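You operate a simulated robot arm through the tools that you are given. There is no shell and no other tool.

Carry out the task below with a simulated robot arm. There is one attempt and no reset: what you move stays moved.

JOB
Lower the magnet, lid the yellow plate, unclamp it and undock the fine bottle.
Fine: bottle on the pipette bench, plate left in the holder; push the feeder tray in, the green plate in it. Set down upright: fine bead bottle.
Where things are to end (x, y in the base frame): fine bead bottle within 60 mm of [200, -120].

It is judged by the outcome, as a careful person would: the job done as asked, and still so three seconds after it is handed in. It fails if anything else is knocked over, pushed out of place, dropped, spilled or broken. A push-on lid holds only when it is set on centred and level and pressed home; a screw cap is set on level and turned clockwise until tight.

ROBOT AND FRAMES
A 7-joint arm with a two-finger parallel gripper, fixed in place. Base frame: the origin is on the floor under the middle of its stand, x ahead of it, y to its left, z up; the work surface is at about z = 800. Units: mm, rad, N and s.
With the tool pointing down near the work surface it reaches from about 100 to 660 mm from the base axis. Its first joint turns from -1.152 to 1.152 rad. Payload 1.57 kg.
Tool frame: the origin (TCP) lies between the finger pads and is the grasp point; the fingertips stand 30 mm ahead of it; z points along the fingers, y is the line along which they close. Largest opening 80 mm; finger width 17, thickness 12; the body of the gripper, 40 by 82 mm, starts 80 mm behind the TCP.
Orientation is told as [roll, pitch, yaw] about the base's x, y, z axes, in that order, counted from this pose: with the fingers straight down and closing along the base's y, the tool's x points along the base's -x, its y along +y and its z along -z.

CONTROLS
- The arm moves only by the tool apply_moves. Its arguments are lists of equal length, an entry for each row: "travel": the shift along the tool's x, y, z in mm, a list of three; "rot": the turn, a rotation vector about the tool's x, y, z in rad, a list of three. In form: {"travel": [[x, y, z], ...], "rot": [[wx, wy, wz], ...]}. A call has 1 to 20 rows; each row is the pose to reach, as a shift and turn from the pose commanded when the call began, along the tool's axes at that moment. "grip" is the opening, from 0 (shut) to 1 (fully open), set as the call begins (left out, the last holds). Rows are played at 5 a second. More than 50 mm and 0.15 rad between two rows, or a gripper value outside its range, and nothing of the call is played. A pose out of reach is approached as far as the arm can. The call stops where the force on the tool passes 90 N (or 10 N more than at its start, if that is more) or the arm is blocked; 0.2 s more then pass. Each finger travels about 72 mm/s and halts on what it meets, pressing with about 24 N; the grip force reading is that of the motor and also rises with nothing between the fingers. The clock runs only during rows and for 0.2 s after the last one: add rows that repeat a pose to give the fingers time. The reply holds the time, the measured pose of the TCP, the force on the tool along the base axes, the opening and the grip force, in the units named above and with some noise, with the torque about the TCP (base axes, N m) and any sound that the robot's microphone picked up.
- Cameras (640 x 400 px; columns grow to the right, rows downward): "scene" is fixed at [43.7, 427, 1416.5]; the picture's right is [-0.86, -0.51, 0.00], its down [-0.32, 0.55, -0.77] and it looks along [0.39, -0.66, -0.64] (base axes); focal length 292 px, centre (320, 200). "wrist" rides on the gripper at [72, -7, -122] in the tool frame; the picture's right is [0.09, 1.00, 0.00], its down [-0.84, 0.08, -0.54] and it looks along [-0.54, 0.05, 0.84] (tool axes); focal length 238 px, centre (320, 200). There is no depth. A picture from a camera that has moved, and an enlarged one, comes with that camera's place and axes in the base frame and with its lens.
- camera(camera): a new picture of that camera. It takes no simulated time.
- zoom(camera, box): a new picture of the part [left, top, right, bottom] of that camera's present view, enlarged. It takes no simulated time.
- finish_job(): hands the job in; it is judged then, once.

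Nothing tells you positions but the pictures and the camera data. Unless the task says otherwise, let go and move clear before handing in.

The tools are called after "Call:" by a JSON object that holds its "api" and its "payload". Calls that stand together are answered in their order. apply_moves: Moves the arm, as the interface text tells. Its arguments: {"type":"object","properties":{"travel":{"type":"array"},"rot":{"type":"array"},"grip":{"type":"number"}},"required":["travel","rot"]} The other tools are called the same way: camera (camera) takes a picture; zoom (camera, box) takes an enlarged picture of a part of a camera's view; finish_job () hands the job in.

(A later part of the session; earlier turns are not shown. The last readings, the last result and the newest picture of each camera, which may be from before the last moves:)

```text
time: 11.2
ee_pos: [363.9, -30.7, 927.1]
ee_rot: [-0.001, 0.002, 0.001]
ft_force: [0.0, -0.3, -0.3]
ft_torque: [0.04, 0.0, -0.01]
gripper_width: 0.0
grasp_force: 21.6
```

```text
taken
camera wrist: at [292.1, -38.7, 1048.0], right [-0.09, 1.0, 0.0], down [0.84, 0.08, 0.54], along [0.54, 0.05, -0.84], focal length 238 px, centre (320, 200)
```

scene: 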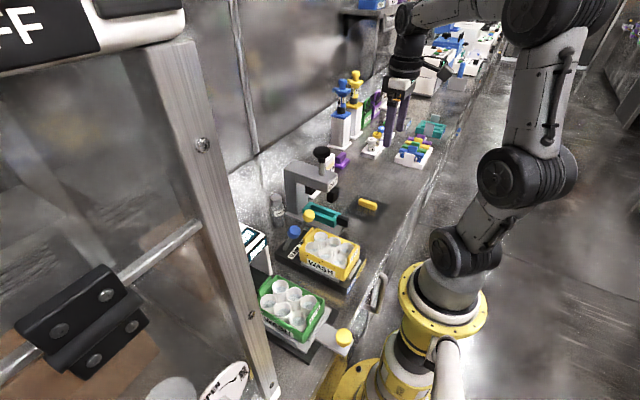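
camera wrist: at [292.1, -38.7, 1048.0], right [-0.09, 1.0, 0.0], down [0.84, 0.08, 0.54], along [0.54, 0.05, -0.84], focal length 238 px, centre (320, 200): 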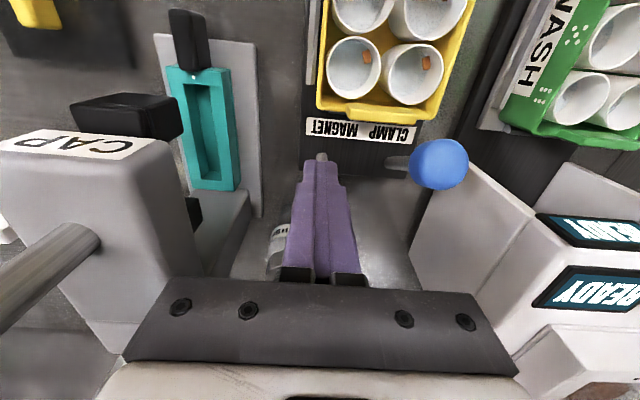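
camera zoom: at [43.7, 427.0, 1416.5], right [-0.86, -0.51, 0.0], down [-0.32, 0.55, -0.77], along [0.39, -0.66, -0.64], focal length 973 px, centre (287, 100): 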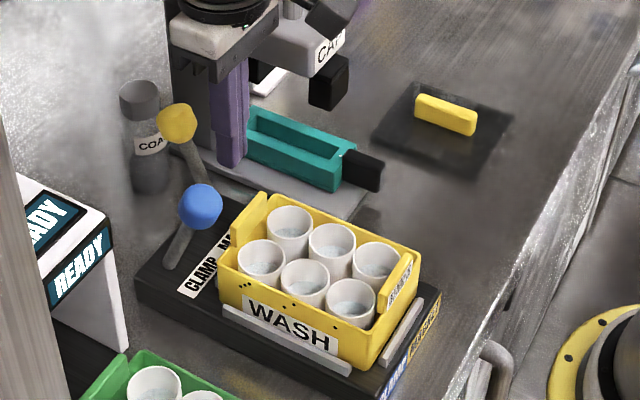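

The magnet lever has snapped over to the far side (knob now near [415, -29, 908]) with no residual force. I go up and back to inspect it and re-measure the plate's near edge from above.

Call:
{"api": "apply_moves", "payload": {"travel": [[10, 0, -40], [10, 0, -85], [10, 0, -130], [10, 0, -175], [50, 20, -190], [95, 40, -190], [95, 40, -190]], "rot": [[0, 0, 0], [0, 0, 0], [0, 0, 0], [0, 0, 0], [0, 0, 0], [0, 0, 0], [0, 0, 0]]}}

Call:
{"api": "camera", "payload": {"camera": "wrist"}}

Call:
{"api": "zoom", "payload": {"camera": "wrist", "box": [260, 10, 380, 110]}}

Call:
{"api": "zoom", "payload": {"camera": "wrist", "box": [260, 80, 380, 180]}}

Call:
{"api": "zoom", "payload": {"camera": "scene", "box": [270, 190, 380, 290]}}

```text
time: 12.8
ee_pos: [266.9, 8.0, 1115.9]
ee_rot: [-0.001, 0.0, 0.0]
ft_force: [0.3, 0.9, -0.9]
ft_torque: [0.02, 0.01, 0.0]
gripper_width: 0.0
grasp_force: 21.0
```

```text
taken
camera wrist: at [196.0, 0.4, 1238.2], right [-0.09, 1.0, 0.0], down [0.84, 0.08, 0.54], along [0.54, 0.05, -0.84], focal length 238 px, centre (320, 200)
```

wrist: 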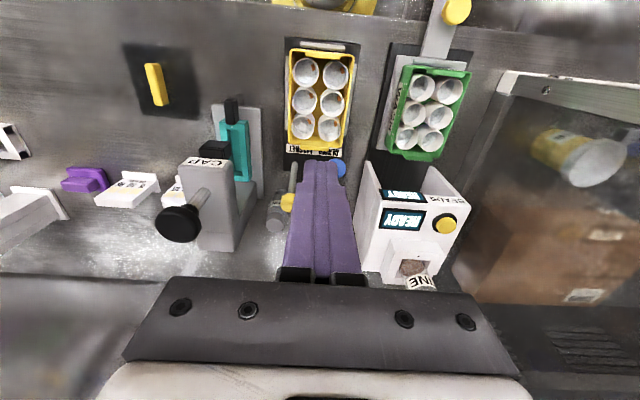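

```text
4.00 times, centred on (320, 60) of wrist
camera zoom: at [196.0, 0.4, 1238.2], right [-0.09, 1.0, 0.0], down [0.84, 0.08, 0.54], along [0.54, 0.05, -0.84], focal length 953 px, centre (320, 760)
```

zoom: 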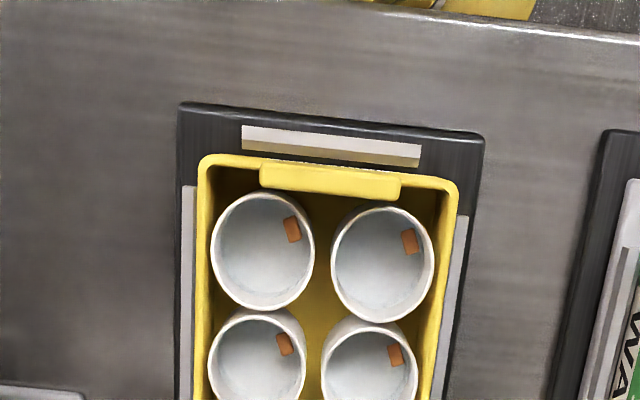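

```text
4.00 times, centred on (320, 130) of wrist
camera zoom: at [196.0, 0.4, 1238.2], right [-0.09, 1.0, 0.0], down [0.84, 0.08, 0.54], along [0.54, 0.05, -0.84], focal length 953 px, centre (320, 480)
```

zoom: 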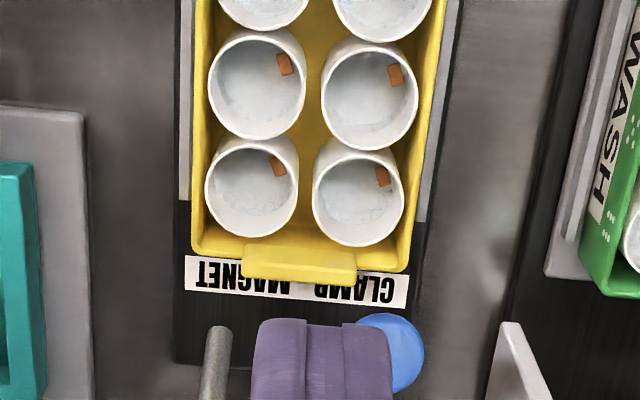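

```text
4.00 times, centred on (325, 240) of scene
camera zoom: at [43.7, 427.0, 1416.5], right [-0.86, -0.51, 0.0], down [-0.32, 0.55, -0.77], along [0.39, -0.66, -0.64], focal length 1168 px, centre (300, 40)
```

zoom: 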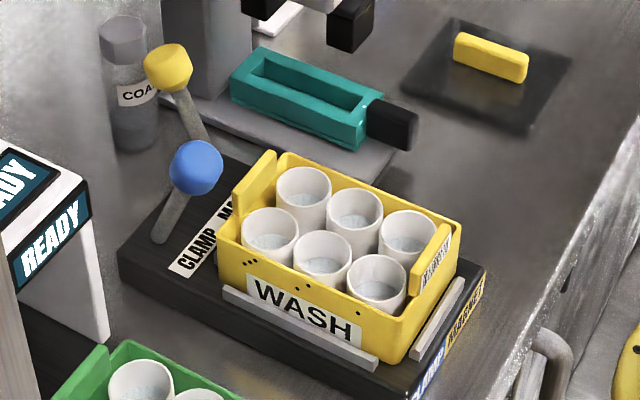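

The magnet lever is over and the plate is undisturbed; plate centre is about [265.6, 4.4]. Now I move above the lid handle with the fingers part-open.

Call:
{"api": "apply_moves", "payload": {"travel": [[0, -45, 0], [-1, -90, 0], [-2, -135, 0], [-3, -180, 0], [-4, -225, 0], [-4, -258, 0], [-4, -258, 0]], "rot": [[0, 0, 0], [0, 0, 0], [0, 0, 0], [0, 0, 0], [0, 0, 0], [0, 0, 0], [0, 0, 0]], "grip": 0.5}}

Call:
{"api": "camera", "payload": {"camera": "wrist"}}

Call:
{"api": "zoom", "payload": {"camera": "wrist", "box": [265, 40, 375, 140]}}

```text
time: 14.4
ee_pos: [274.7, -251.2, 1116.2]
ee_rot: [-0.001, 0.001, 0.0]
ft_force: [0.8, -0.9, 0.0]
ft_torque: [0.02, 0.03, 0.0]
gripper_width: 40.1
grasp_force: 0.0
```

```text
taken
camera wrist: at [203.4, -257.4, 1237.8], right [-0.09, 1.0, 0.0], down [0.84, 0.08, 0.54], along [0.54, 0.05, -0.84], focal length 238 px, centre (320, 200)
```

wrist: 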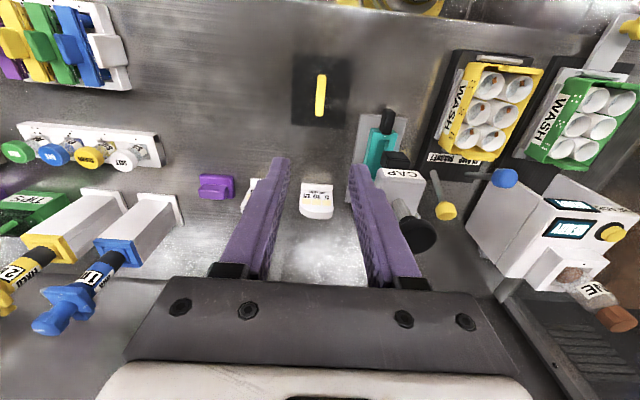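

```text
4.00 times, centred on (320, 90) of wrist
camera zoom: at [203.4, -257.4, 1237.8], right [-0.09, 1.0, 0.0], down [0.84, 0.08, 0.54], along [0.54, 0.05, -0.84], focal length 953 px, centre (320, 640)
```

zoom: 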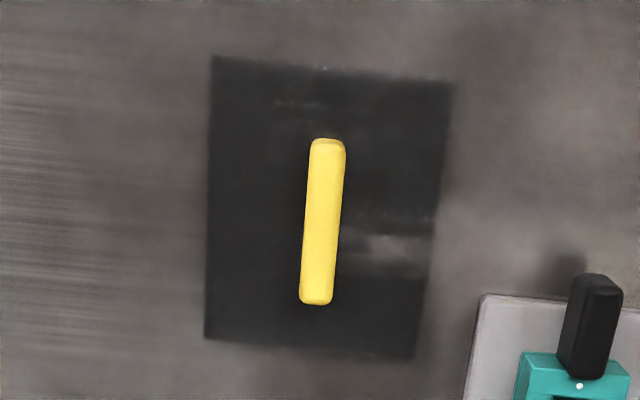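

The lid centre is about [273, -250.5] with the handle top near z 825. I descend over the handle in two stages.

Call:
{"api": "apply_moves", "payload": {"travel": [[2, 0, 45], [2, 0, 90], [2, 0, 135], [2, 0, 180], [2, 0, 220], [2, 0, 240], [2, 0, 240]], "rot": [[0, 0, 0], [0, 0, 0], [0, 0, 0], [0, 0, 0], [0, 0, 0], [0, 0, 0], [0, 0, 0]]}}

Call:
{"api": "camera", "payload": {"camera": "wrist"}}

Call:
{"api": "zoom", "payload": {"camera": "scene", "box": [320, 140, 420, 240]}}

```text
time: 16.0
ee_pos: [271.1, -250.8, 872.8]
ee_rot: [0.0, 0.0, -0.002]
ft_force: [-0.9, -0.4, 0.7]
ft_torque: [0.0, 0.02, 0.02]
gripper_width: 39.8
grasp_force: 0.0
```

```text
taken
camera wrist: at [199.6, -258.3, 994.8], right [-0.09, 1.0, 0.0], down [0.84, 0.08, 0.54], along [0.54, 0.05, -0.84], focal length 238 px, centre (320, 200)
```

wrist: 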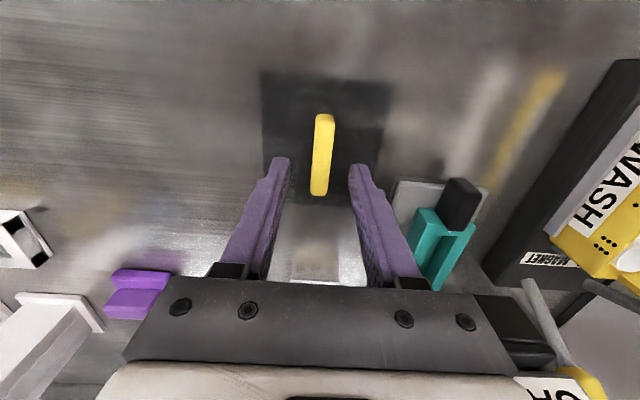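

```text
4.00 times, centred on (370, 190) of scene
camera zoom: at [43.7, 427.0, 1416.5], right [-0.86, -0.51, 0.0], down [-0.32, 0.55, -0.77], along [0.39, -0.66, -0.64], focal length 1168 px, centre (120, 240)
```

zoom: 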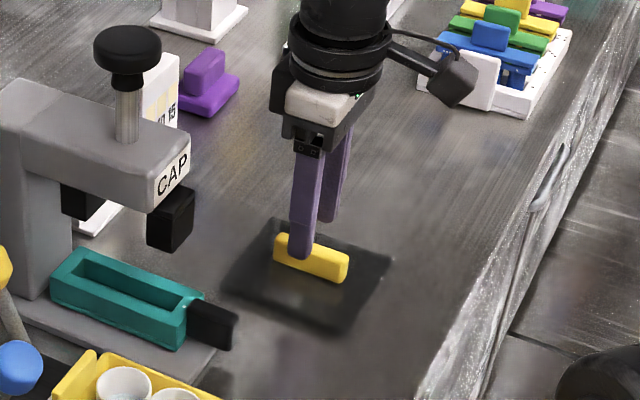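

Call:
{"api": "zoom", "payload": {"camera": "wrist", "box": [240, 60, 400, 220]}}

```text
2.50 times, centred on (320, 140) of wrist
camera zoom: at [199.6, -258.3, 994.8], right [-0.09, 1.0, 0.0], down [0.84, 0.08, 0.54], along [0.54, 0.05, -0.84], focal length 596 px, centre (320, 350)
```

zoom: 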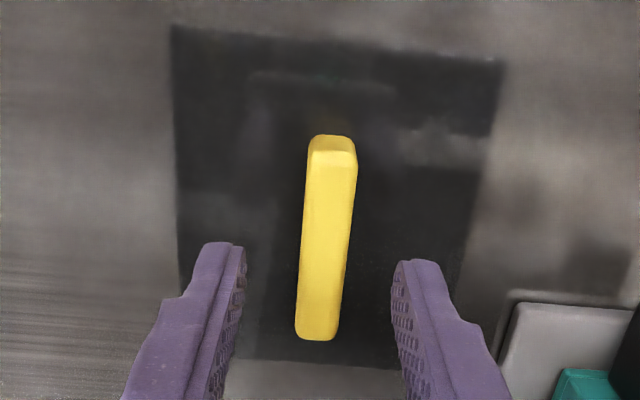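

Call:
{"api": "apply_moves", "payload": {"travel": [[-1.5, 0.6, 12], [-1.5, 0.6, 24], [-1.5, 0.6, 30], [-1.5, 0.6, 33], [-1.5, 0.6, 33]], "rot": [[0, 0, 0], [0, 0, 0], [0, 0, 0], [0, 0, 0], [0, 0, 0]]}}

Call:
{"api": "zoom", "payload": {"camera": "wrist", "box": [200, 80, 440, 280]}}

Call:
{"api": "zoom", "payload": {"camera": "scene", "box": [345, 175, 395, 225]}}

```text
time: 17.2
ee_pos: [272.9, -250.0, 841.0]
ee_rot: [0.0, 0.0, 0.0]
ft_force: [-0.1, -0.7, -0.4]
ft_torque: [0.0, 0.01, 0.01]
gripper_width: 40.0
grasp_force: 0.0
```

```text
2.00 times, centred on (320, 180) of wrist
camera zoom: at [201.7, -256.9, 963.5], right [-0.09, 1.0, 0.0], down [0.84, 0.08, 0.54], along [0.54, 0.05, -0.84], focal length 477 px, centre (320, 240)
```

zoom: 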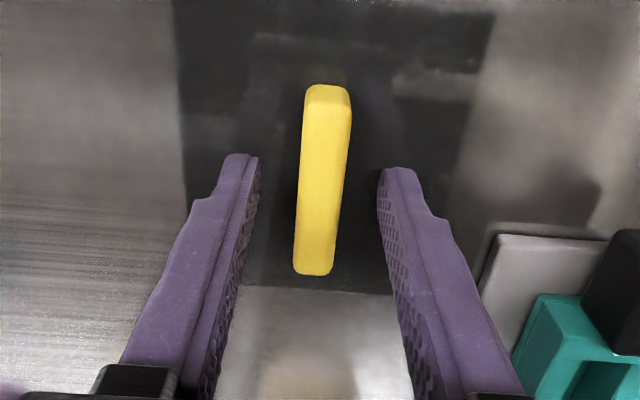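

```text
8.00 times, centred on (370, 200) of scene
camera zoom: at [43.7, 427.0, 1416.5], right [-0.86, -0.51, 0.0], down [-0.32, 0.55, -0.77], along [0.39, -0.66, -0.64], focal length 2335 px, centre (-80, 200)
```

zoom: 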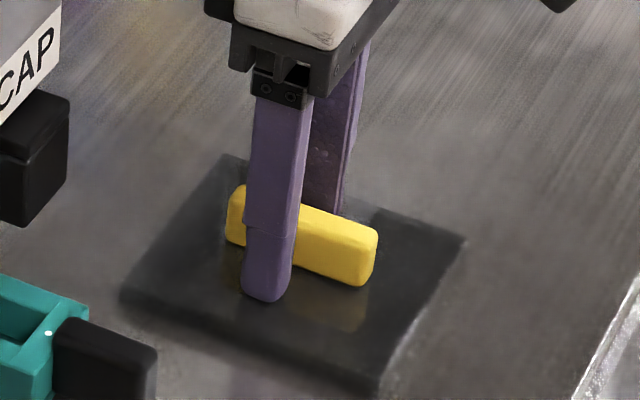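

Call:
{"api": "apply_moves", "payload": {"travel": [[0, 0, 2], [0, 0, 3]], "rot": [[0, 0, 0], [0, 0, 0]]}}

Call:
{"api": "apply_moves", "payload": {"travel": [[0, 0, 0], [0, 0, 0], [0, 0, 0], [0, 0, 0], [0, 0, 0]], "rot": [[0, 0, 0], [0, 0, 0], [0, 0, 0], [0, 0, 0], [0, 0, 0]], "grip": 0}}

Call:
{"api": "zoom", "payload": {"camera": "wrist", "box": [200, 80, 440, 280]}}

Call:
{"api": "zoom", "payload": {"camera": "scene", "box": [345, 175, 395, 225]}}

```text
time: 17.8
ee_pos: [273.6, -250.4, 840.1]
ee_rot: [-0.002, -0.003, 0.0]
ft_force: [-9.5, 4.0, 27.4]
ft_torque: [0.19, 0.32, -0.01]
gripper_width: 40.0
grasp_force: 0.1
```

```text
time: 19.0
ee_pos: [276.0, -251.1, 840.4]
ee_rot: [-0.005, -0.006, -0.001]
ft_force: [4.0, -8.8, 22.7]
ft_torque: [-0.02, -0.52, -0.04]
gripper_width: 12.7
grasp_force: 23.9
```

```text
2.00 times, centred on (320, 180) of wrist
camera zoom: at [203.3, -257.7, 962.3], right [-0.09, 1.0, -0.01], down [0.83, 0.08, 0.55], along [0.55, 0.04, -0.84], focal length 477 px, centre (320, 240)
```

zoom: 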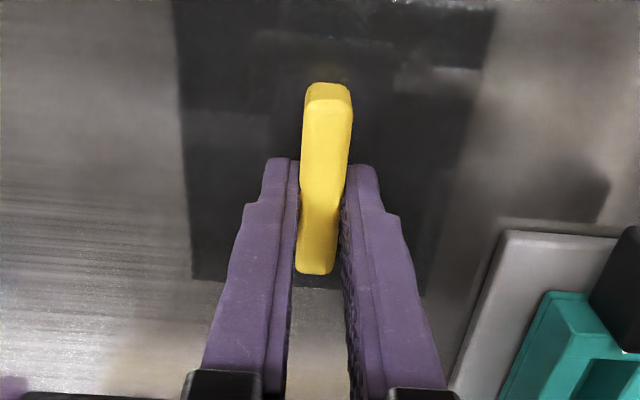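

```text
8.00 times, centred on (370, 200) of scene
camera zoom: at [43.6, 426.9, 1416.5], right [-0.86, -0.51, 0.0], down [-0.32, 0.55, -0.77], along [0.39, -0.66, -0.64], focal length 2335 px, centre (-80, 200)
```

zoom: 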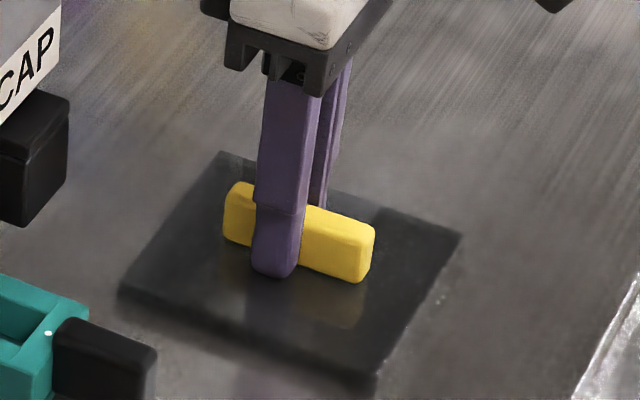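

The fingers touched the lid top at about z 810 and now grip the handle (12.7 mm). I lift gently and check that the lid is held level.

Call:
{"api": "apply_moves", "payload": {"travel": [[0, 0, -5], [0, 0, -15], [0, 0, -35], [0, 0, -65], [0, 0, -105], [0, 0, -145], [0, 0, -145]], "rot": [[0, 0, 0], [0, 0, 0], [0, 0, 0], [0, 0, 0], [0, 0, 0], [0, 0, 0], [0, 0, 0]]}}

Call:
{"api": "camera", "payload": {"camera": "wrist"}}

Call:
{"api": "zoom", "payload": {"camera": "wrist", "box": [200, 80, 440, 280]}}

Call:
{"api": "zoom", "payload": {"camera": "scene", "box": [320, 110, 420, 210]}}

```text
time: 20.6
ee_pos: [275.1, -251.3, 985.4]
ee_rot: [0.0, 0.001, 0.0]
ft_force: [0.6, -0.5, -0.6]
ft_torque: [0.03, 0.01, 0.0]
gripper_width: 13.0
grasp_force: 23.7
```

```text
taken
camera wrist: at [203.2, -257.9, 1106.3], right [-0.09, 1.0, 0.0], down [0.84, 0.08, 0.54], along [0.54, 0.05, -0.84], focal length 238 px, centre (320, 200)
```

wrist: 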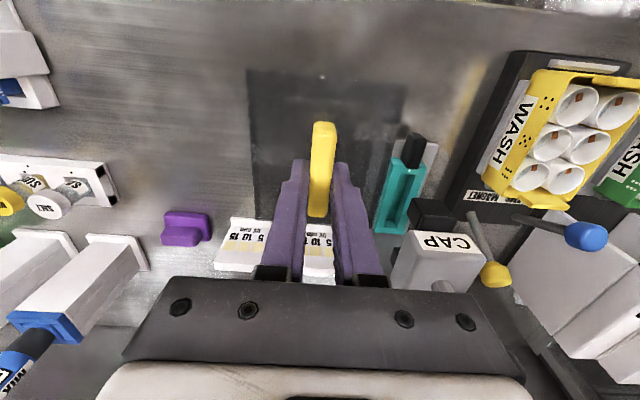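

```text
2.00 times, centred on (320, 180) of wrist
camera zoom: at [203.2, -257.9, 1106.3], right [-0.09, 1.0, 0.0], down [0.84, 0.08, 0.54], along [0.54, 0.05, -0.84], focal length 477 px, centre (320, 240)
```

zoom: 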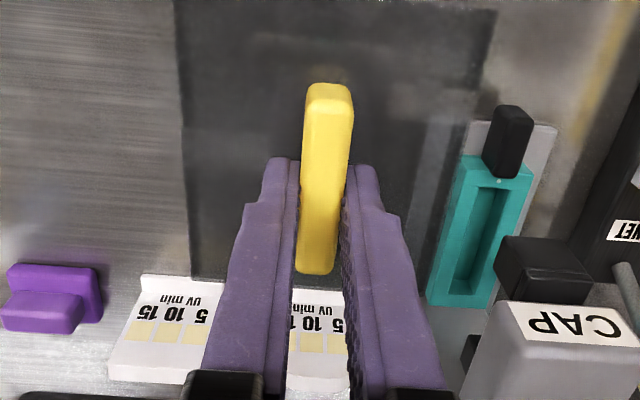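

```text
4.00 times, centred on (370, 160) of scene
camera zoom: at [43.7, 427.0, 1416.5], right [-0.86, -0.51, 0.0], down [-0.32, 0.55, -0.77], along [0.39, -0.66, -0.64], focal length 1168 px, centre (120, 360)
```

zoom: 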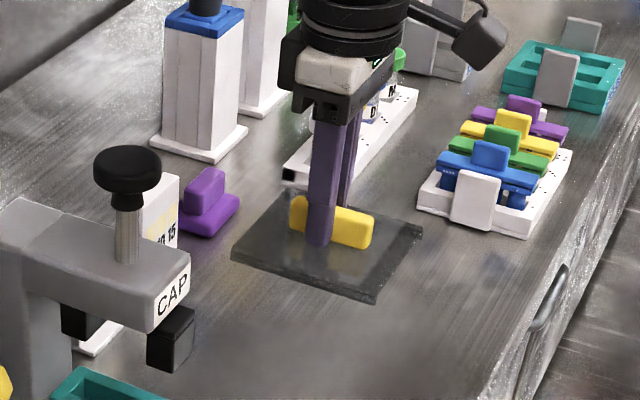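

Call:
{"api": "zoom", "payload": {"camera": "wrist", "box": [235, 55, 425, 165]}}

Call:
{"api": "zoom", "payload": {"camera": "wrist", "box": [235, 150, 395, 250]}}

Call:
{"api": "zoom", "payload": {"camera": "scene", "box": [370, 150, 430, 190]}}

```text
3.37 times, centred on (330, 110) of wrist
camera zoom: at [203.2, -257.9, 1106.3], right [-0.09, 1.0, 0.0], down [0.84, 0.08, 0.54], along [0.54, 0.05, -0.84], focal length 803 px, centre (286, 503)
```

zoom: 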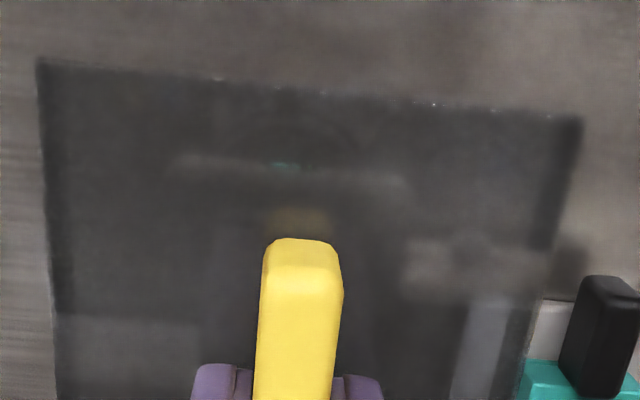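

```text
4.00 times, centred on (315, 200) of wrist
camera zoom: at [203.2, -257.9, 1106.3], right [-0.09, 1.0, 0.0], down [0.84, 0.08, 0.54], along [0.54, 0.05, -0.84], focal length 953 px, centre (340, 200)
```

zoom: 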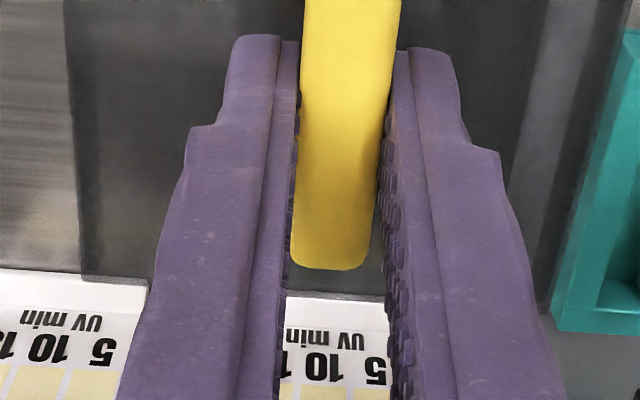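

```text
10.00 times, centred on (400, 170) of scene
camera zoom: at [43.7, 427.0, 1416.5], right [-0.86, -0.51, 0.0], down [-0.32, 0.55, -0.77], along [0.39, -0.66, -0.64], focal length 2919 px, centre (-480, 500)
```

zoom: 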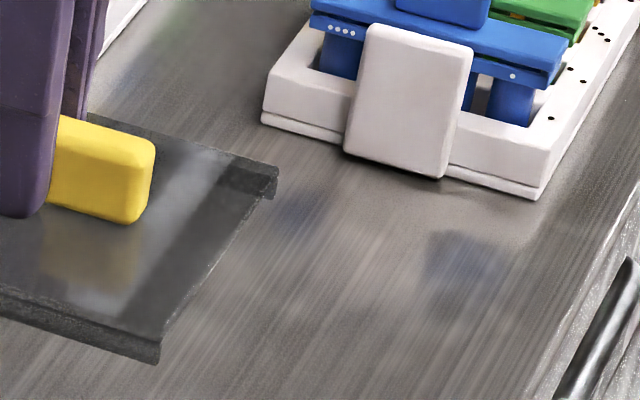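

The lid is held level; its skirts run along the ±y sides, and the grip sits about 3.5 mm beyond the lid centre in x. I carry it, clear of the press, to hover over the yellow plate.

Call:
{"api": "apply_moves", "payload": {"travel": [[15, 0, -25], [30, 0, -55], [30, 25, -55], [30, 55, -55], [30, 85, -55], [30, 115, -55], [30, 145, -55], [30, 175, -55], [30, 205, -55], [30, 235, -55], [30, 255.7, -55], [18, 255.7, -55], [6, 255.7, -55], [6, 255.7, -55]], "rot": [[0, 0, 0], [0, 0, 0], [0, 0, 0], [0, 0, 0], [0, 0, 0], [0, 0, 0], [0, 0, 0], [0, 0, 0], [0, 0, 0], [0, 0, 0], [0, 0, 0], [0, 0, 0], [0, 0, 0], [0, 0, 0]]}}

Call:
{"api": "camera", "payload": {"camera": "wrist"}}

Call:
{"api": "zoom", "payload": {"camera": "scene", "box": [260, 130, 400, 290]}}

```text
time: 23.6
ee_pos: [268.4, 7.5, 1039.4]
ee_rot: [0.0, 0.002, -0.002]
ft_force: [-0.5, 0.0, -0.5]
ft_torque: [0.0, -0.03, 0.02]
gripper_width: 12.6
grasp_force: 24.3
```

```text
taken
camera wrist: at [196.8, 0.1, 1161.4], right [-0.09, 1.0, 0.0], down [0.84, 0.08, 0.54], along [0.54, 0.05, -0.84], focal length 238 px, centre (320, 200)
```

wrist: 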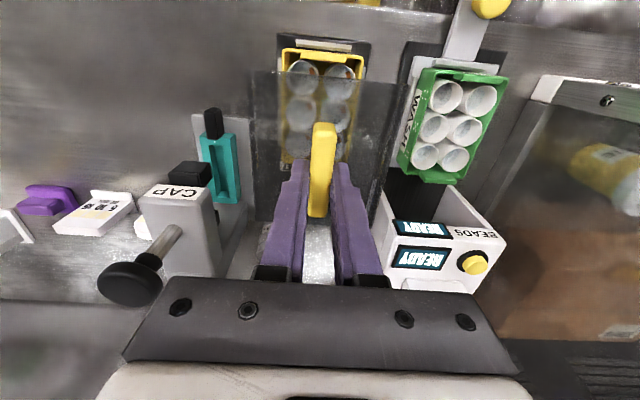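

```text
2.50 times, centred on (330, 210) of scene
camera zoom: at [43.7, 427.0, 1416.5], right [-0.86, -0.51, 0.0], down [-0.32, 0.55, -0.77], along [0.39, -0.66, -0.64], focal length 730 px, centre (295, 175)
```

zoom: 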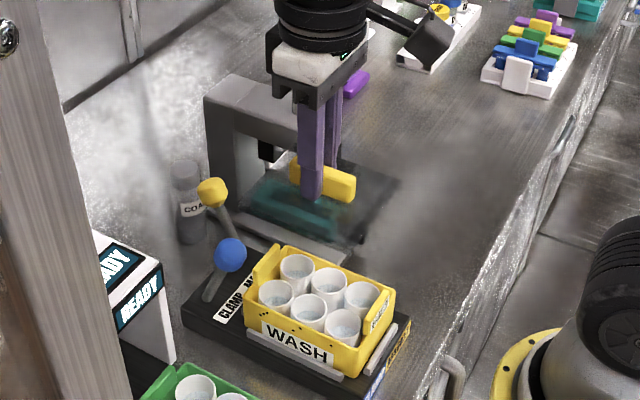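

Call:
{"api": "apply_moves", "payload": {"travel": [[-0.5, -2.9, 10], [-0.5, -2.9, 40], [-0.5, -2.9, 70], [-0.5, -2.9, 95], [-0.5, -2.9, 105], [-0.5, -2.9, 105]], "rot": [[0, 0, 0], [0, 0, 0], [0, 0, 0], [0, 0, 0], [0, 0, 0], [0, 0, 0]]}}

Call:
{"api": "camera", "payload": {"camera": "wrist"}}

Call:
{"api": "zoom", "payload": {"camera": "wrist", "box": [230, 40, 430, 160]}}

Call:
{"api": "zoom", "payload": {"camera": "wrist", "box": [220, 140, 420, 280]}}

Call:
{"api": "zoom", "payload": {"camera": "scene", "box": [280, 190, 380, 290]}}

```text
time: 25.0
ee_pos: [267.4, 3.5, 933.3]
ee_rot: [0.001, 0.001, 0.001]
ft_force: [0.0, -0.4, -0.1]
ft_torque: [-0.01, -0.01, -0.01]
gripper_width: 12.8
grasp_force: 24.2
```

```text
taken
camera wrist: at [195.3, -3.3, 1055.8], right [-0.09, 1.0, 0.0], down [0.84, 0.08, 0.54], along [0.54, 0.05, -0.84], focal length 238 px, centre (320, 200)
```

wrist: 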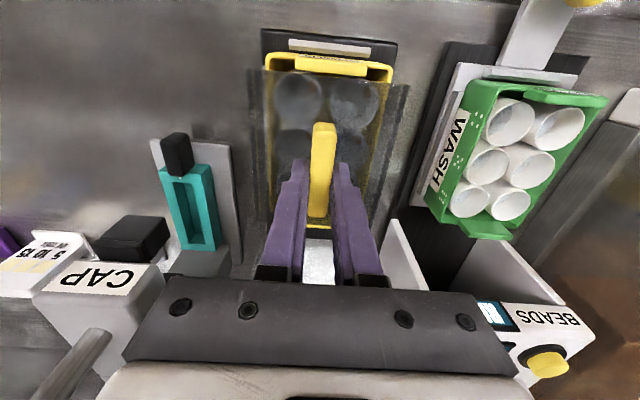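

```text
3.20 times, centred on (330, 100) of wrist
camera zoom: at [195.3, -3.3, 1055.8], right [-0.09, 1.0, 0.0], down [0.84, 0.08, 0.54], along [0.54, 0.05, -0.84], focal length 763 px, centre (288, 520)
```

zoom: 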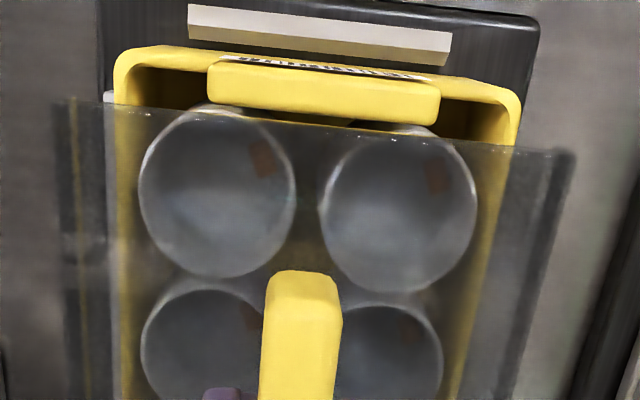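

```text
2.86 times, centred on (320, 210) of wrist
camera zoom: at [195.3, -3.3, 1055.8], right [-0.09, 1.0, 0.0], down [0.84, 0.08, 0.54], along [0.54, 0.05, -0.84], focal length 681 px, centre (320, 171)
```

zoom: 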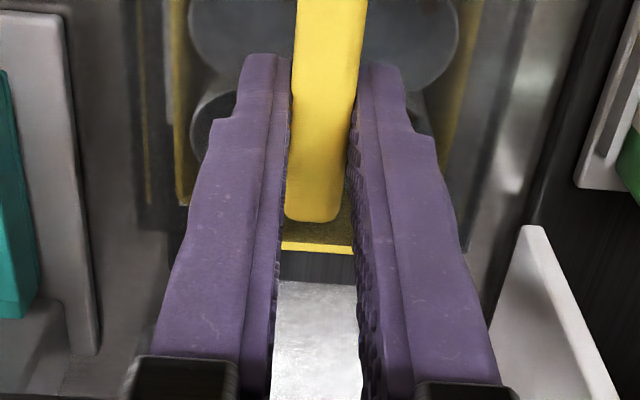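

```text
4.00 times, centred on (330, 240) of scene
camera zoom: at [43.7, 427.0, 1416.5], right [-0.86, -0.51, 0.0], down [-0.32, 0.55, -0.77], along [0.39, -0.66, -0.64], focal length 1168 px, centre (280, 40)
```

zoom: 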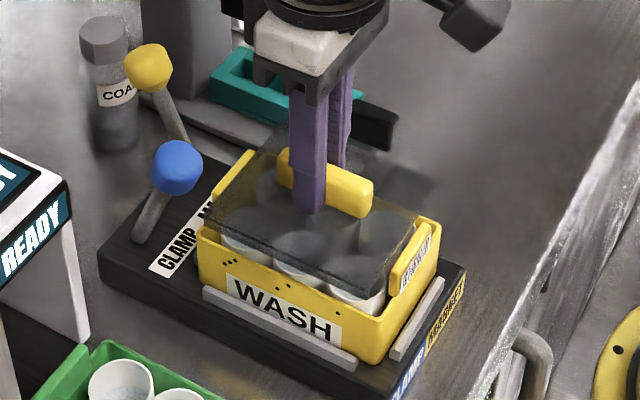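

Call:
{"api": "zoom", "payload": {"camera": "wrist", "box": [245, 190, 305, 240]}}

Call:
{"api": "zoom", "payload": {"camera": "wrist", "box": [340, 190, 410, 260]}}

Call:
{"api": "zoom", "payload": {"camera": "wrist", "box": [240, 50, 300, 90]}}

Call:
{"api": "zoom", "payload": {"camera": "scene", "box": [310, 220, 360, 270]}}

Call:
{"api": "zoom", "payload": {"camera": "scene", "box": [300, 210, 350, 250]}}

```text
8.00 times, centred on (275, 215) of wrist
camera zoom: at [195.3, -3.3, 1055.8], right [-0.09, 1.0, 0.0], down [0.84, 0.08, 0.54], along [0.54, 0.05, -0.84], focal length 1907 px, centre (680, 80)
```

zoom: 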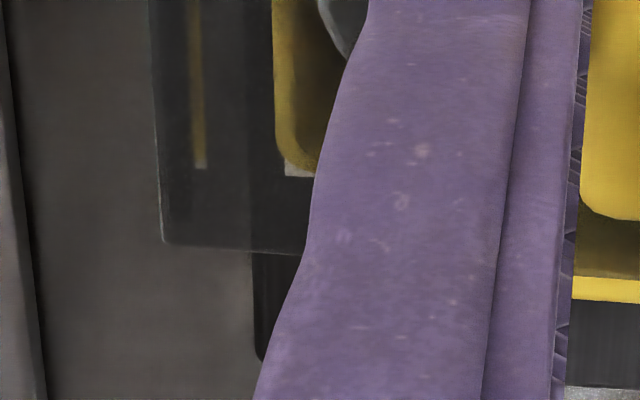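

```text
5.71 times, centred on (375, 225) of wrist
camera zoom: at [195.3, -3.3, 1055.8], right [-0.09, 1.0, 0.0], down [0.84, 0.08, 0.54], along [0.54, 0.05, -0.84], focal length 1362 px, centre (6, 57)
```

zoom: 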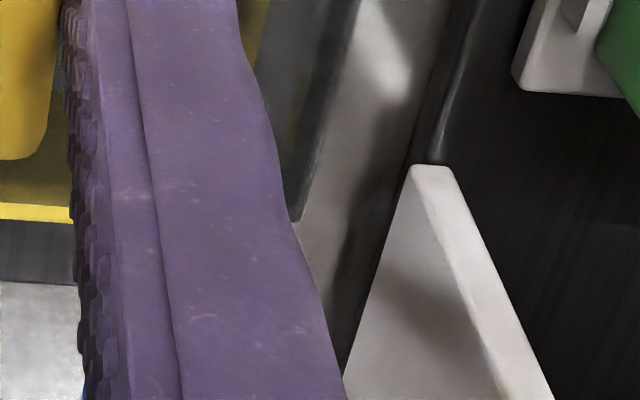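

```text
10.00 times, centred on (270, 70) of wrist
camera zoom: at [195.3, -3.3, 1055.8], right [-0.09, 1.0, 0.0], down [0.84, 0.08, 0.54], along [0.54, 0.05, -0.84], focal length 2384 px, centre (820, 1500)
```

zoom: 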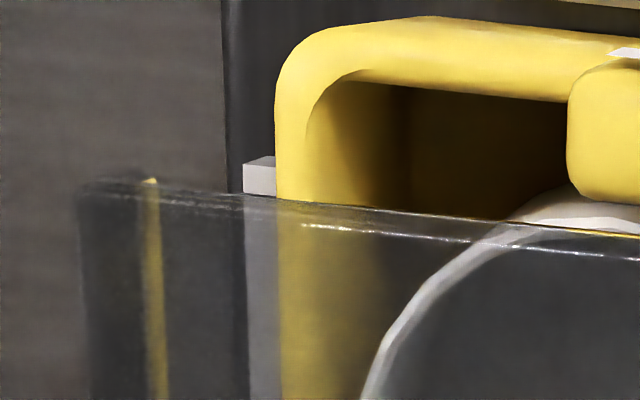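

```text
8.00 times, centred on (335, 245) of scene
camera zoom: at [43.7, 427.0, 1416.5], right [-0.86, -0.51, 0.0], down [-0.32, 0.55, -0.77], along [0.39, -0.66, -0.64], focal length 2335 px, centre (200, -160)
```

zoom: 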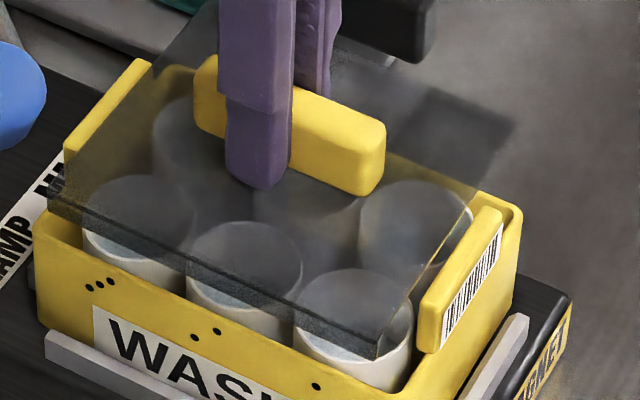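

```text
10.00 times, centred on (325, 230) of scene
camera zoom: at [43.7, 427.0, 1416.5], right [-0.86, -0.51, 0.0], down [-0.32, 0.55, -0.77], along [0.39, -0.66, -0.64], focal length 2919 px, centre (270, -100)
```

zoom: 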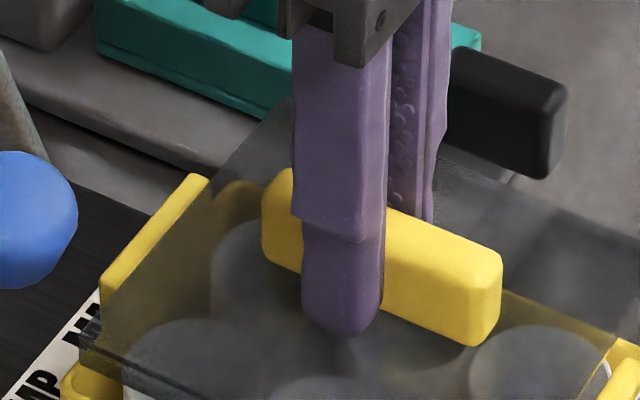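

Call:
{"api": "zoom", "payload": {"camera": "wrist", "box": [370, 55, 420, 105]}}

Call:
{"api": "zoom", "payload": {"camera": "wrist", "box": [240, 110, 290, 160]}}

Call:
{"api": "zoom", "payload": {"camera": "wrist", "box": [360, 110, 410, 160]}}

```text
8.00 times, centred on (395, 80) of wrist
camera zoom: at [195.3, -3.3, 1055.8], right [-0.09, 1.0, 0.0], down [0.84, 0.08, 0.54], along [0.54, 0.05, -0.84], focal length 1907 px, centre (-280, 1160)
```

zoom: 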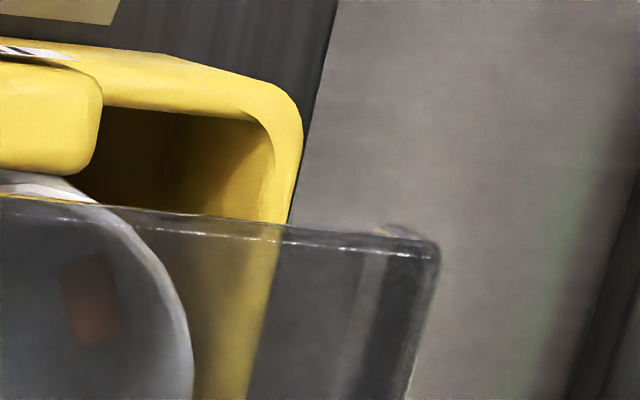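

```text
8.00 times, centred on (265, 135) of wrist
camera zoom: at [195.3, -3.3, 1055.8], right [-0.09, 1.0, 0.0], down [0.84, 0.08, 0.54], along [0.54, 0.05, -0.84], focal length 1907 px, centre (760, 720)
```

zoom: 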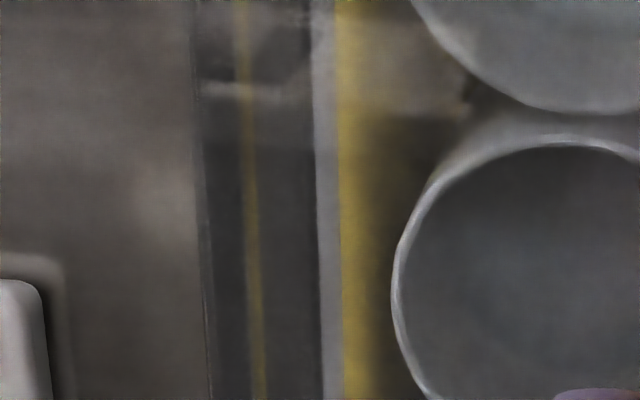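

```text
8.00 times, centred on (385, 135) of wrist
camera zoom: at [195.3, -3.3, 1055.8], right [-0.09, 1.0, 0.0], down [0.84, 0.08, 0.54], along [0.54, 0.05, -0.84], focal length 1907 px, centre (-200, 720)
```

zoom: 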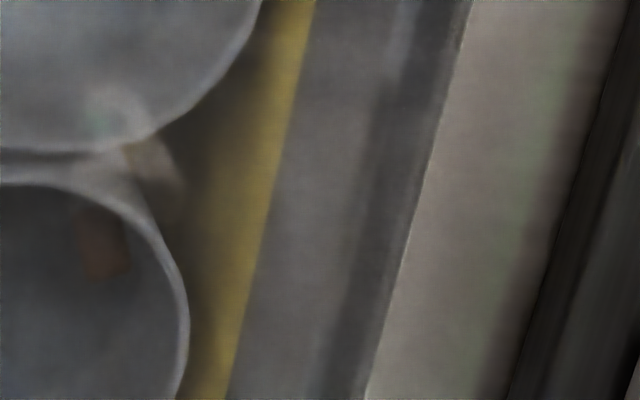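

The lid hovers squarely above the plate; I measure it about 1.3 mm short in x and 1.1 mm in y. I correct that and lower further to just above the rim.

Call:
{"api": "apply_moves", "payload": {"travel": [[-1.3, 1.1, 0], [-1.3, 1.1, 8], [-1.3, 1.1, 15], [-1.3, 1.1, 15]], "rot": [[0, 0, 0], [0, 0, 0], [0, 0, 0], [0, 0, 0]]}}

Call:
{"api": "zoom", "payload": {"camera": "wrist", "box": [230, 40, 430, 160]}}

Call:
{"api": "zoom", "payload": {"camera": "wrist", "box": [370, 50, 420, 100]}}

Call:
{"api": "zoom", "payload": {"camera": "wrist", "box": [235, 50, 285, 100]}}

Call:
{"api": "zoom", "payload": {"camera": "wrist", "box": [245, 190, 305, 240]}}

Call:
{"api": "zoom", "payload": {"camera": "scene", "box": [305, 220, 360, 275]}}

```text
time: 26.0
ee_pos: [268.8, 6.1, 917.9]
ee_rot: [-0.001, -0.001, -0.001]
ft_force: [-0.2, -0.7, -0.6]
ft_torque: [0.0, 0.0, 0.01]
gripper_width: 12.9
grasp_force: 24.2
```

```text
3.20 times, centred on (330, 100) of wrist
camera zoom: at [197.0, -1.3, 1040.7], right [-0.09, 1.0, 0.0], down [0.84, 0.08, 0.54], along [0.54, 0.05, -0.84], focal length 763 px, centre (288, 520)
```

zoom: 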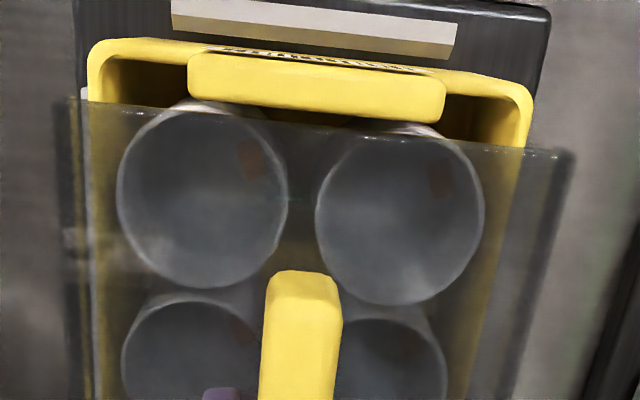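

```text
8.00 times, centred on (395, 75) of wrist
camera zoom: at [197.0, -1.3, 1040.7], right [-0.09, 1.0, 0.0], down [0.84, 0.08, 0.54], along [0.54, 0.05, -0.84], focal length 1907 px, centre (-280, 1200)
```

zoom: 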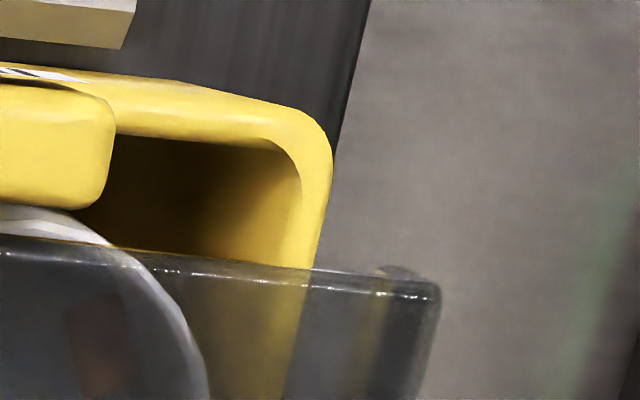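

```text
8.00 times, centred on (260, 75) of wrist
camera zoom: at [197.0, -1.3, 1040.7], right [-0.09, 1.0, 0.0], down [0.84, 0.08, 0.54], along [0.54, 0.05, -0.84], focal length 1907 px, centre (800, 1200)
```

zoom: 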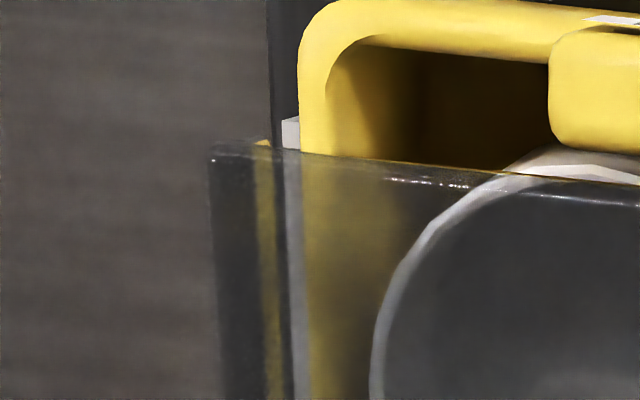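

```text
8.00 times, centred on (275, 215) of wrist
camera zoom: at [197.0, -1.3, 1040.7], right [-0.09, 1.0, 0.0], down [0.84, 0.08, 0.54], along [0.54, 0.05, -0.84], focal length 1907 px, centre (680, 80)
```

zoom: 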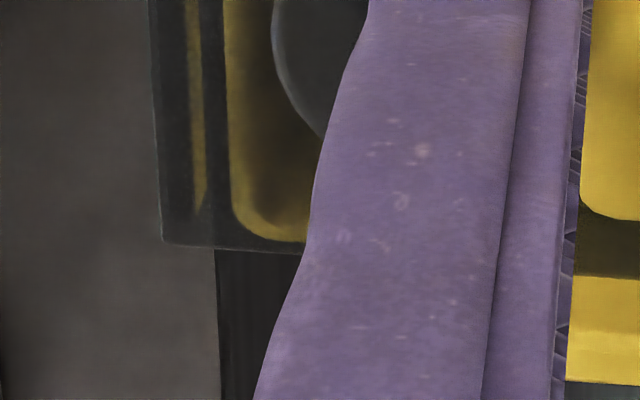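

```text
7.27 times, centred on (332, 248) of scene
camera zoom: at [43.7, 427.0, 1416.5], right [-0.86, -0.51, 0.0], down [-0.32, 0.55, -0.77], along [0.39, -0.66, -0.64], focal length 2123 px, centre (229, -146)
```

zoom: 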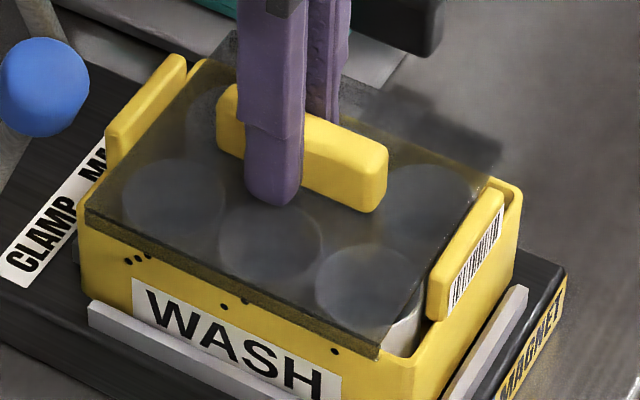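

The lid now sits between the end tabs with about 1–2 mm gap each end, but it is about 1.1 mm too far in +y. I correct y and lower onto the rim slowly.

Call:
{"api": "apply_moves", "payload": {"travel": [[0, -1.1, 0], [0, -1.1, 2], [0, -1.1, 4], [0, -1.1, 4]], "rot": [[0, 0, 0], [0, 0, 0], [0, 0, 0], [0, 0, 0]]}}

Call:
{"api": "zoom", "payload": {"camera": "wrist", "box": [370, 50, 420, 100]}}

Call:
{"api": "zoom", "payload": {"camera": "wrist", "box": [235, 50, 285, 100]}}

```text
time: 27.0
ee_pos: [268.5, 4.4, 915.2]
ee_rot: [-0.001, 0.001, 0.0]
ft_force: [0.6, -0.2, -0.3]
ft_torque: [-0.02, -0.01, -0.01]
gripper_width: 12.9
grasp_force: 24.3
```

```text
8.00 times, centred on (395, 75) of wrist
camera zoom: at [197.6, -2.7, 1036.9], right [-0.09, 1.0, 0.0], down [0.84, 0.08, 0.54], along [0.54, 0.05, -0.84], focal length 1907 px, centre (-280, 1200)
```

zoom: 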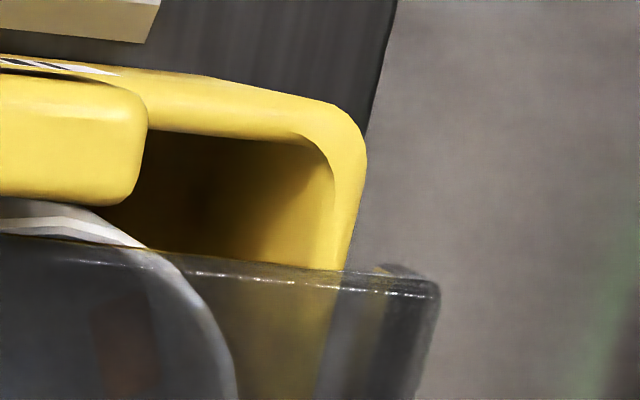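

```text
8.00 times, centred on (260, 75) of wrist
camera zoom: at [197.6, -2.7, 1036.9], right [-0.09, 1.0, 0.0], down [0.84, 0.08, 0.54], along [0.54, 0.05, -0.84], focal length 1907 px, centre (800, 1200)
```

zoom: 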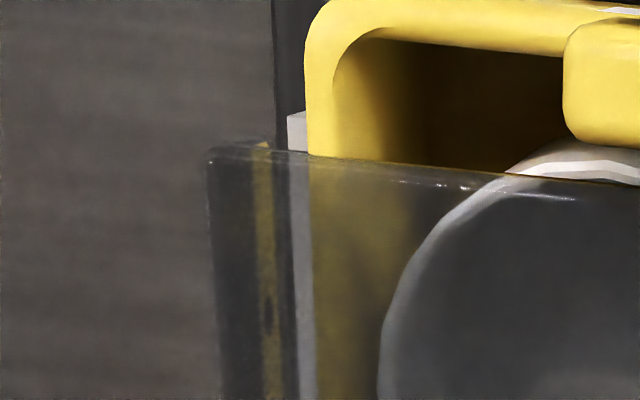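

Alignment in y is within about 0.3 mm now. I lower further in small steps and watch the force.

Call:
{"api": "apply_moves", "payload": {"travel": [[0.5, 0, 1.5], [0.5, 0, 3], [0.5, 0, 4.5], [0.5, 0, 6], [0.5, 0, 6]], "rot": [[0, 0, 0], [0, 0, 0], [0, 0, 0], [0, 0, 0], [0, 0, 0]]}}

Call:
{"api": "zoom", "payload": {"camera": "wrist", "box": [230, 40, 430, 160]}}

Call:
{"api": "zoom", "payload": {"camera": "scene", "box": [305, 220, 360, 275]}}

```text
time: 28.2
ee_pos: [266.8, 5.1, 908.0]
ee_rot: [-0.001, 0.002, 0.0]
ft_force: [0.9, -0.2, 0.4]
ft_torque: [-0.01, -0.01, -0.01]
gripper_width: 13.0
grasp_force: 23.9
```

```text
3.20 times, centred on (330, 100) of wrist
camera zoom: at [196.3, -2.6, 1030.4], right [-0.09, 1.0, 0.0], down [0.84, 0.08, 0.54], along [0.54, 0.05, -0.84], focal length 763 px, centre (288, 520)
```

zoom: 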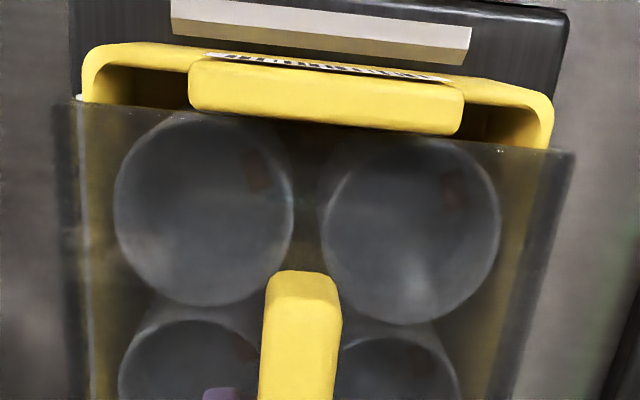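

```text
7.27 times, centred on (332, 248) of scene
camera zoom: at [43.7, 427.0, 1416.5], right [-0.86, -0.51, 0.0], down [-0.32, 0.55, -0.77], along [0.39, -0.66, -0.64], focal length 2123 px, centre (229, -146)
```

zoom: 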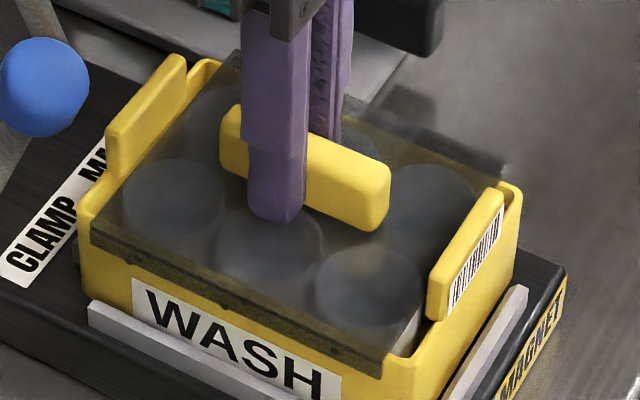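

The skirts have slid outside the plate walls with no side force. I keep pressing down until the lid seats.

Call:
{"api": "apply_moves", "payload": {"travel": [[0, 0, 1.5], [0, 0, 3], [0, 0, 4.5], [0, 0, 6]], "rot": [[0, 0, 0], [0, 0, 0], [0, 0, 0], [0, 0, 0]]}}

Call:
{"api": "zoom", "payload": {"camera": "scene", "box": [305, 220, 360, 275]}}

```text
time: 29.2
ee_pos: [268.8, 4.9, 907.3]
ee_rot: [0.001, -0.007, 0.0]
ft_force: [-23.7, 2.1, 82.0]
ft_torque: [0.1, 0.95, 0.02]
gripper_width: 13.0
grasp_force: 24.4
heard: snap
```

```text
7.27 times, centred on (332, 248) of scene
camera zoom: at [42.4, 427.0, 1416.5], right [-0.86, -0.51, 0.0], down [-0.32, 0.55, -0.77], along [0.39, -0.66, -0.64], focal length 2123 px, centre (229, -146)
```

zoom: 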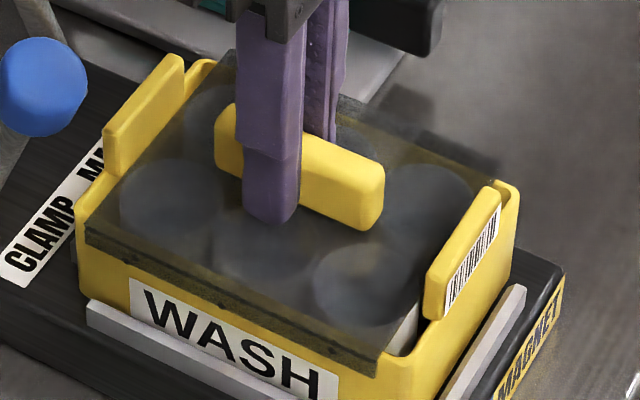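

I heard a snap: the lid is pressed home. I relieve the pressing force and open the fingers.

Call:
{"api": "apply_moves", "payload": {"travel": [[0, 0, -2.5], [0, 0, -5], [0, 0, -5]], "rot": [[0, 0, 0], [0, 0, 0], [0, 0, 0]]}}

Call:
{"api": "apply_moves", "payload": {"travel": [[0, 0, 0], [0, 0, 0], [0, 0, 0]], "rot": [[0, 0, 0], [0, 0, 0], [0, 0, 0]], "grip": 0.4}}

Call:
{"api": "apply_moves", "payload": {"travel": [[0, 0, -15], [0, 0, -40], [0, 0, -80], [0, 0, -125], [0, 0, -170], [0, 0, -200], [0, 0, -200]], "rot": [[0, 0, 0], [0, 0, 0], [0, 0, 0], [0, 0, 0], [0, 0, 0], [0, 0, 0], [0, 0, 0]]}}

Call:
{"api": "camera", "payload": {"camera": "wrist"}}

Call:
{"api": "zoom", "payload": {"camera": "scene", "box": [280, 200, 370, 290]}}

Call:
{"api": "zoom", "payload": {"camera": "wrist", "box": [240, 20, 400, 180]}}

```text
time: 30.0
ee_pos: [268.1, 4.8, 908.5]
ee_rot: [0.001, 0.0, 0.0]
ft_force: [3.9, 3.5, 9.0]
ft_torque: [0.08, -0.7, 0.16]
gripper_width: 13.0
grasp_force: 24.0
```

```text
time: 30.8
ee_pos: [267.5, 3.8, 907.7]
ee_rot: [0.002, 0.002, -0.001]
ft_force: [0.3, -3.1, 11.4]
ft_torque: [-0.01, -0.01, 0.01]
gripper_width: 26.6
grasp_force: 0.2
```

```text
time: 32.4
ee_pos: [266.2, 3.0, 1109.0]
ee_rot: [-0.002, -0.001, -0.001]
ft_force: [-0.7, 0.0, -0.1]
ft_torque: [-0.01, 0.0, 0.0]
gripper_width: 32.3
grasp_force: 0.0
```

```text
taken
camera wrist: at [194.7, -3.3, 1231.0], right [-0.09, 1.0, 0.0], down [0.84, 0.08, 0.54], along [0.54, 0.05, -0.84], focal length 238 px, centre (320, 200)
```

wrist: 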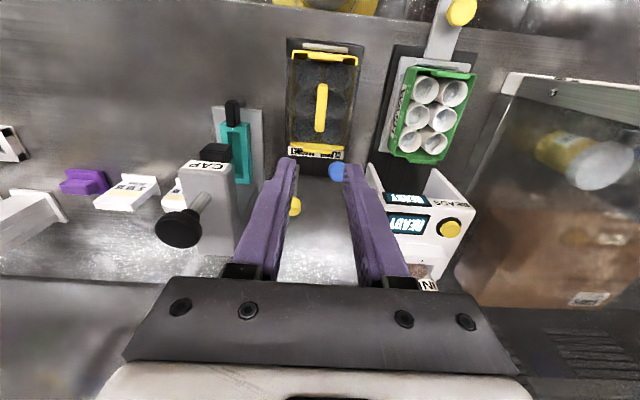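

```text
4.44 times, centred on (325, 245) of scene
camera zoom: at [43.7, 427.0, 1416.5], right [-0.86, -0.51, 0.0], down [-0.32, 0.55, -0.77], along [0.39, -0.66, -0.64], focal length 1297 px, centre (298, 0)
```

zoom: 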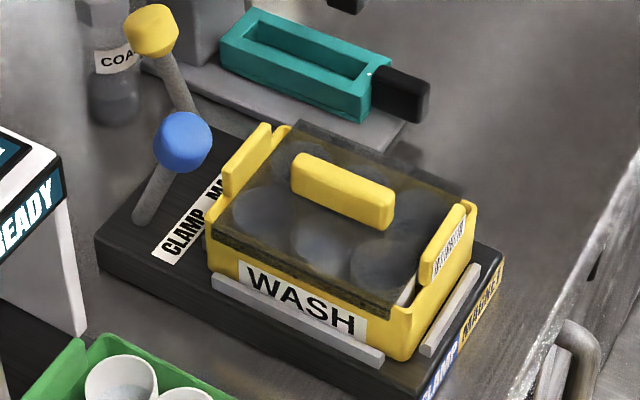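

```text
2.50 times, centred on (320, 100) of wrist
camera zoom: at [194.7, -3.3, 1231.0], right [-0.09, 1.0, 0.0], down [0.84, 0.08, 0.54], along [0.54, 0.05, -0.84], focal length 596 px, centre (320, 450)
```

zoom: 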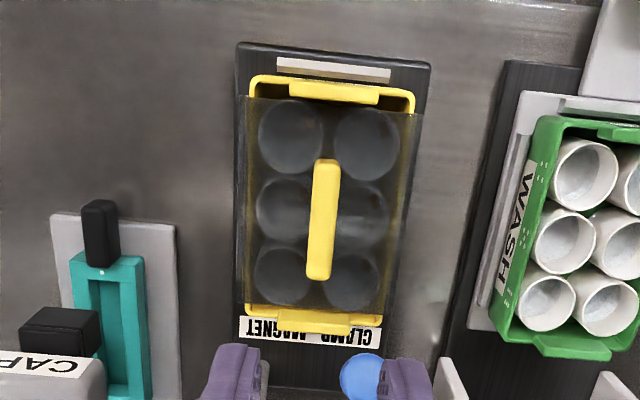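

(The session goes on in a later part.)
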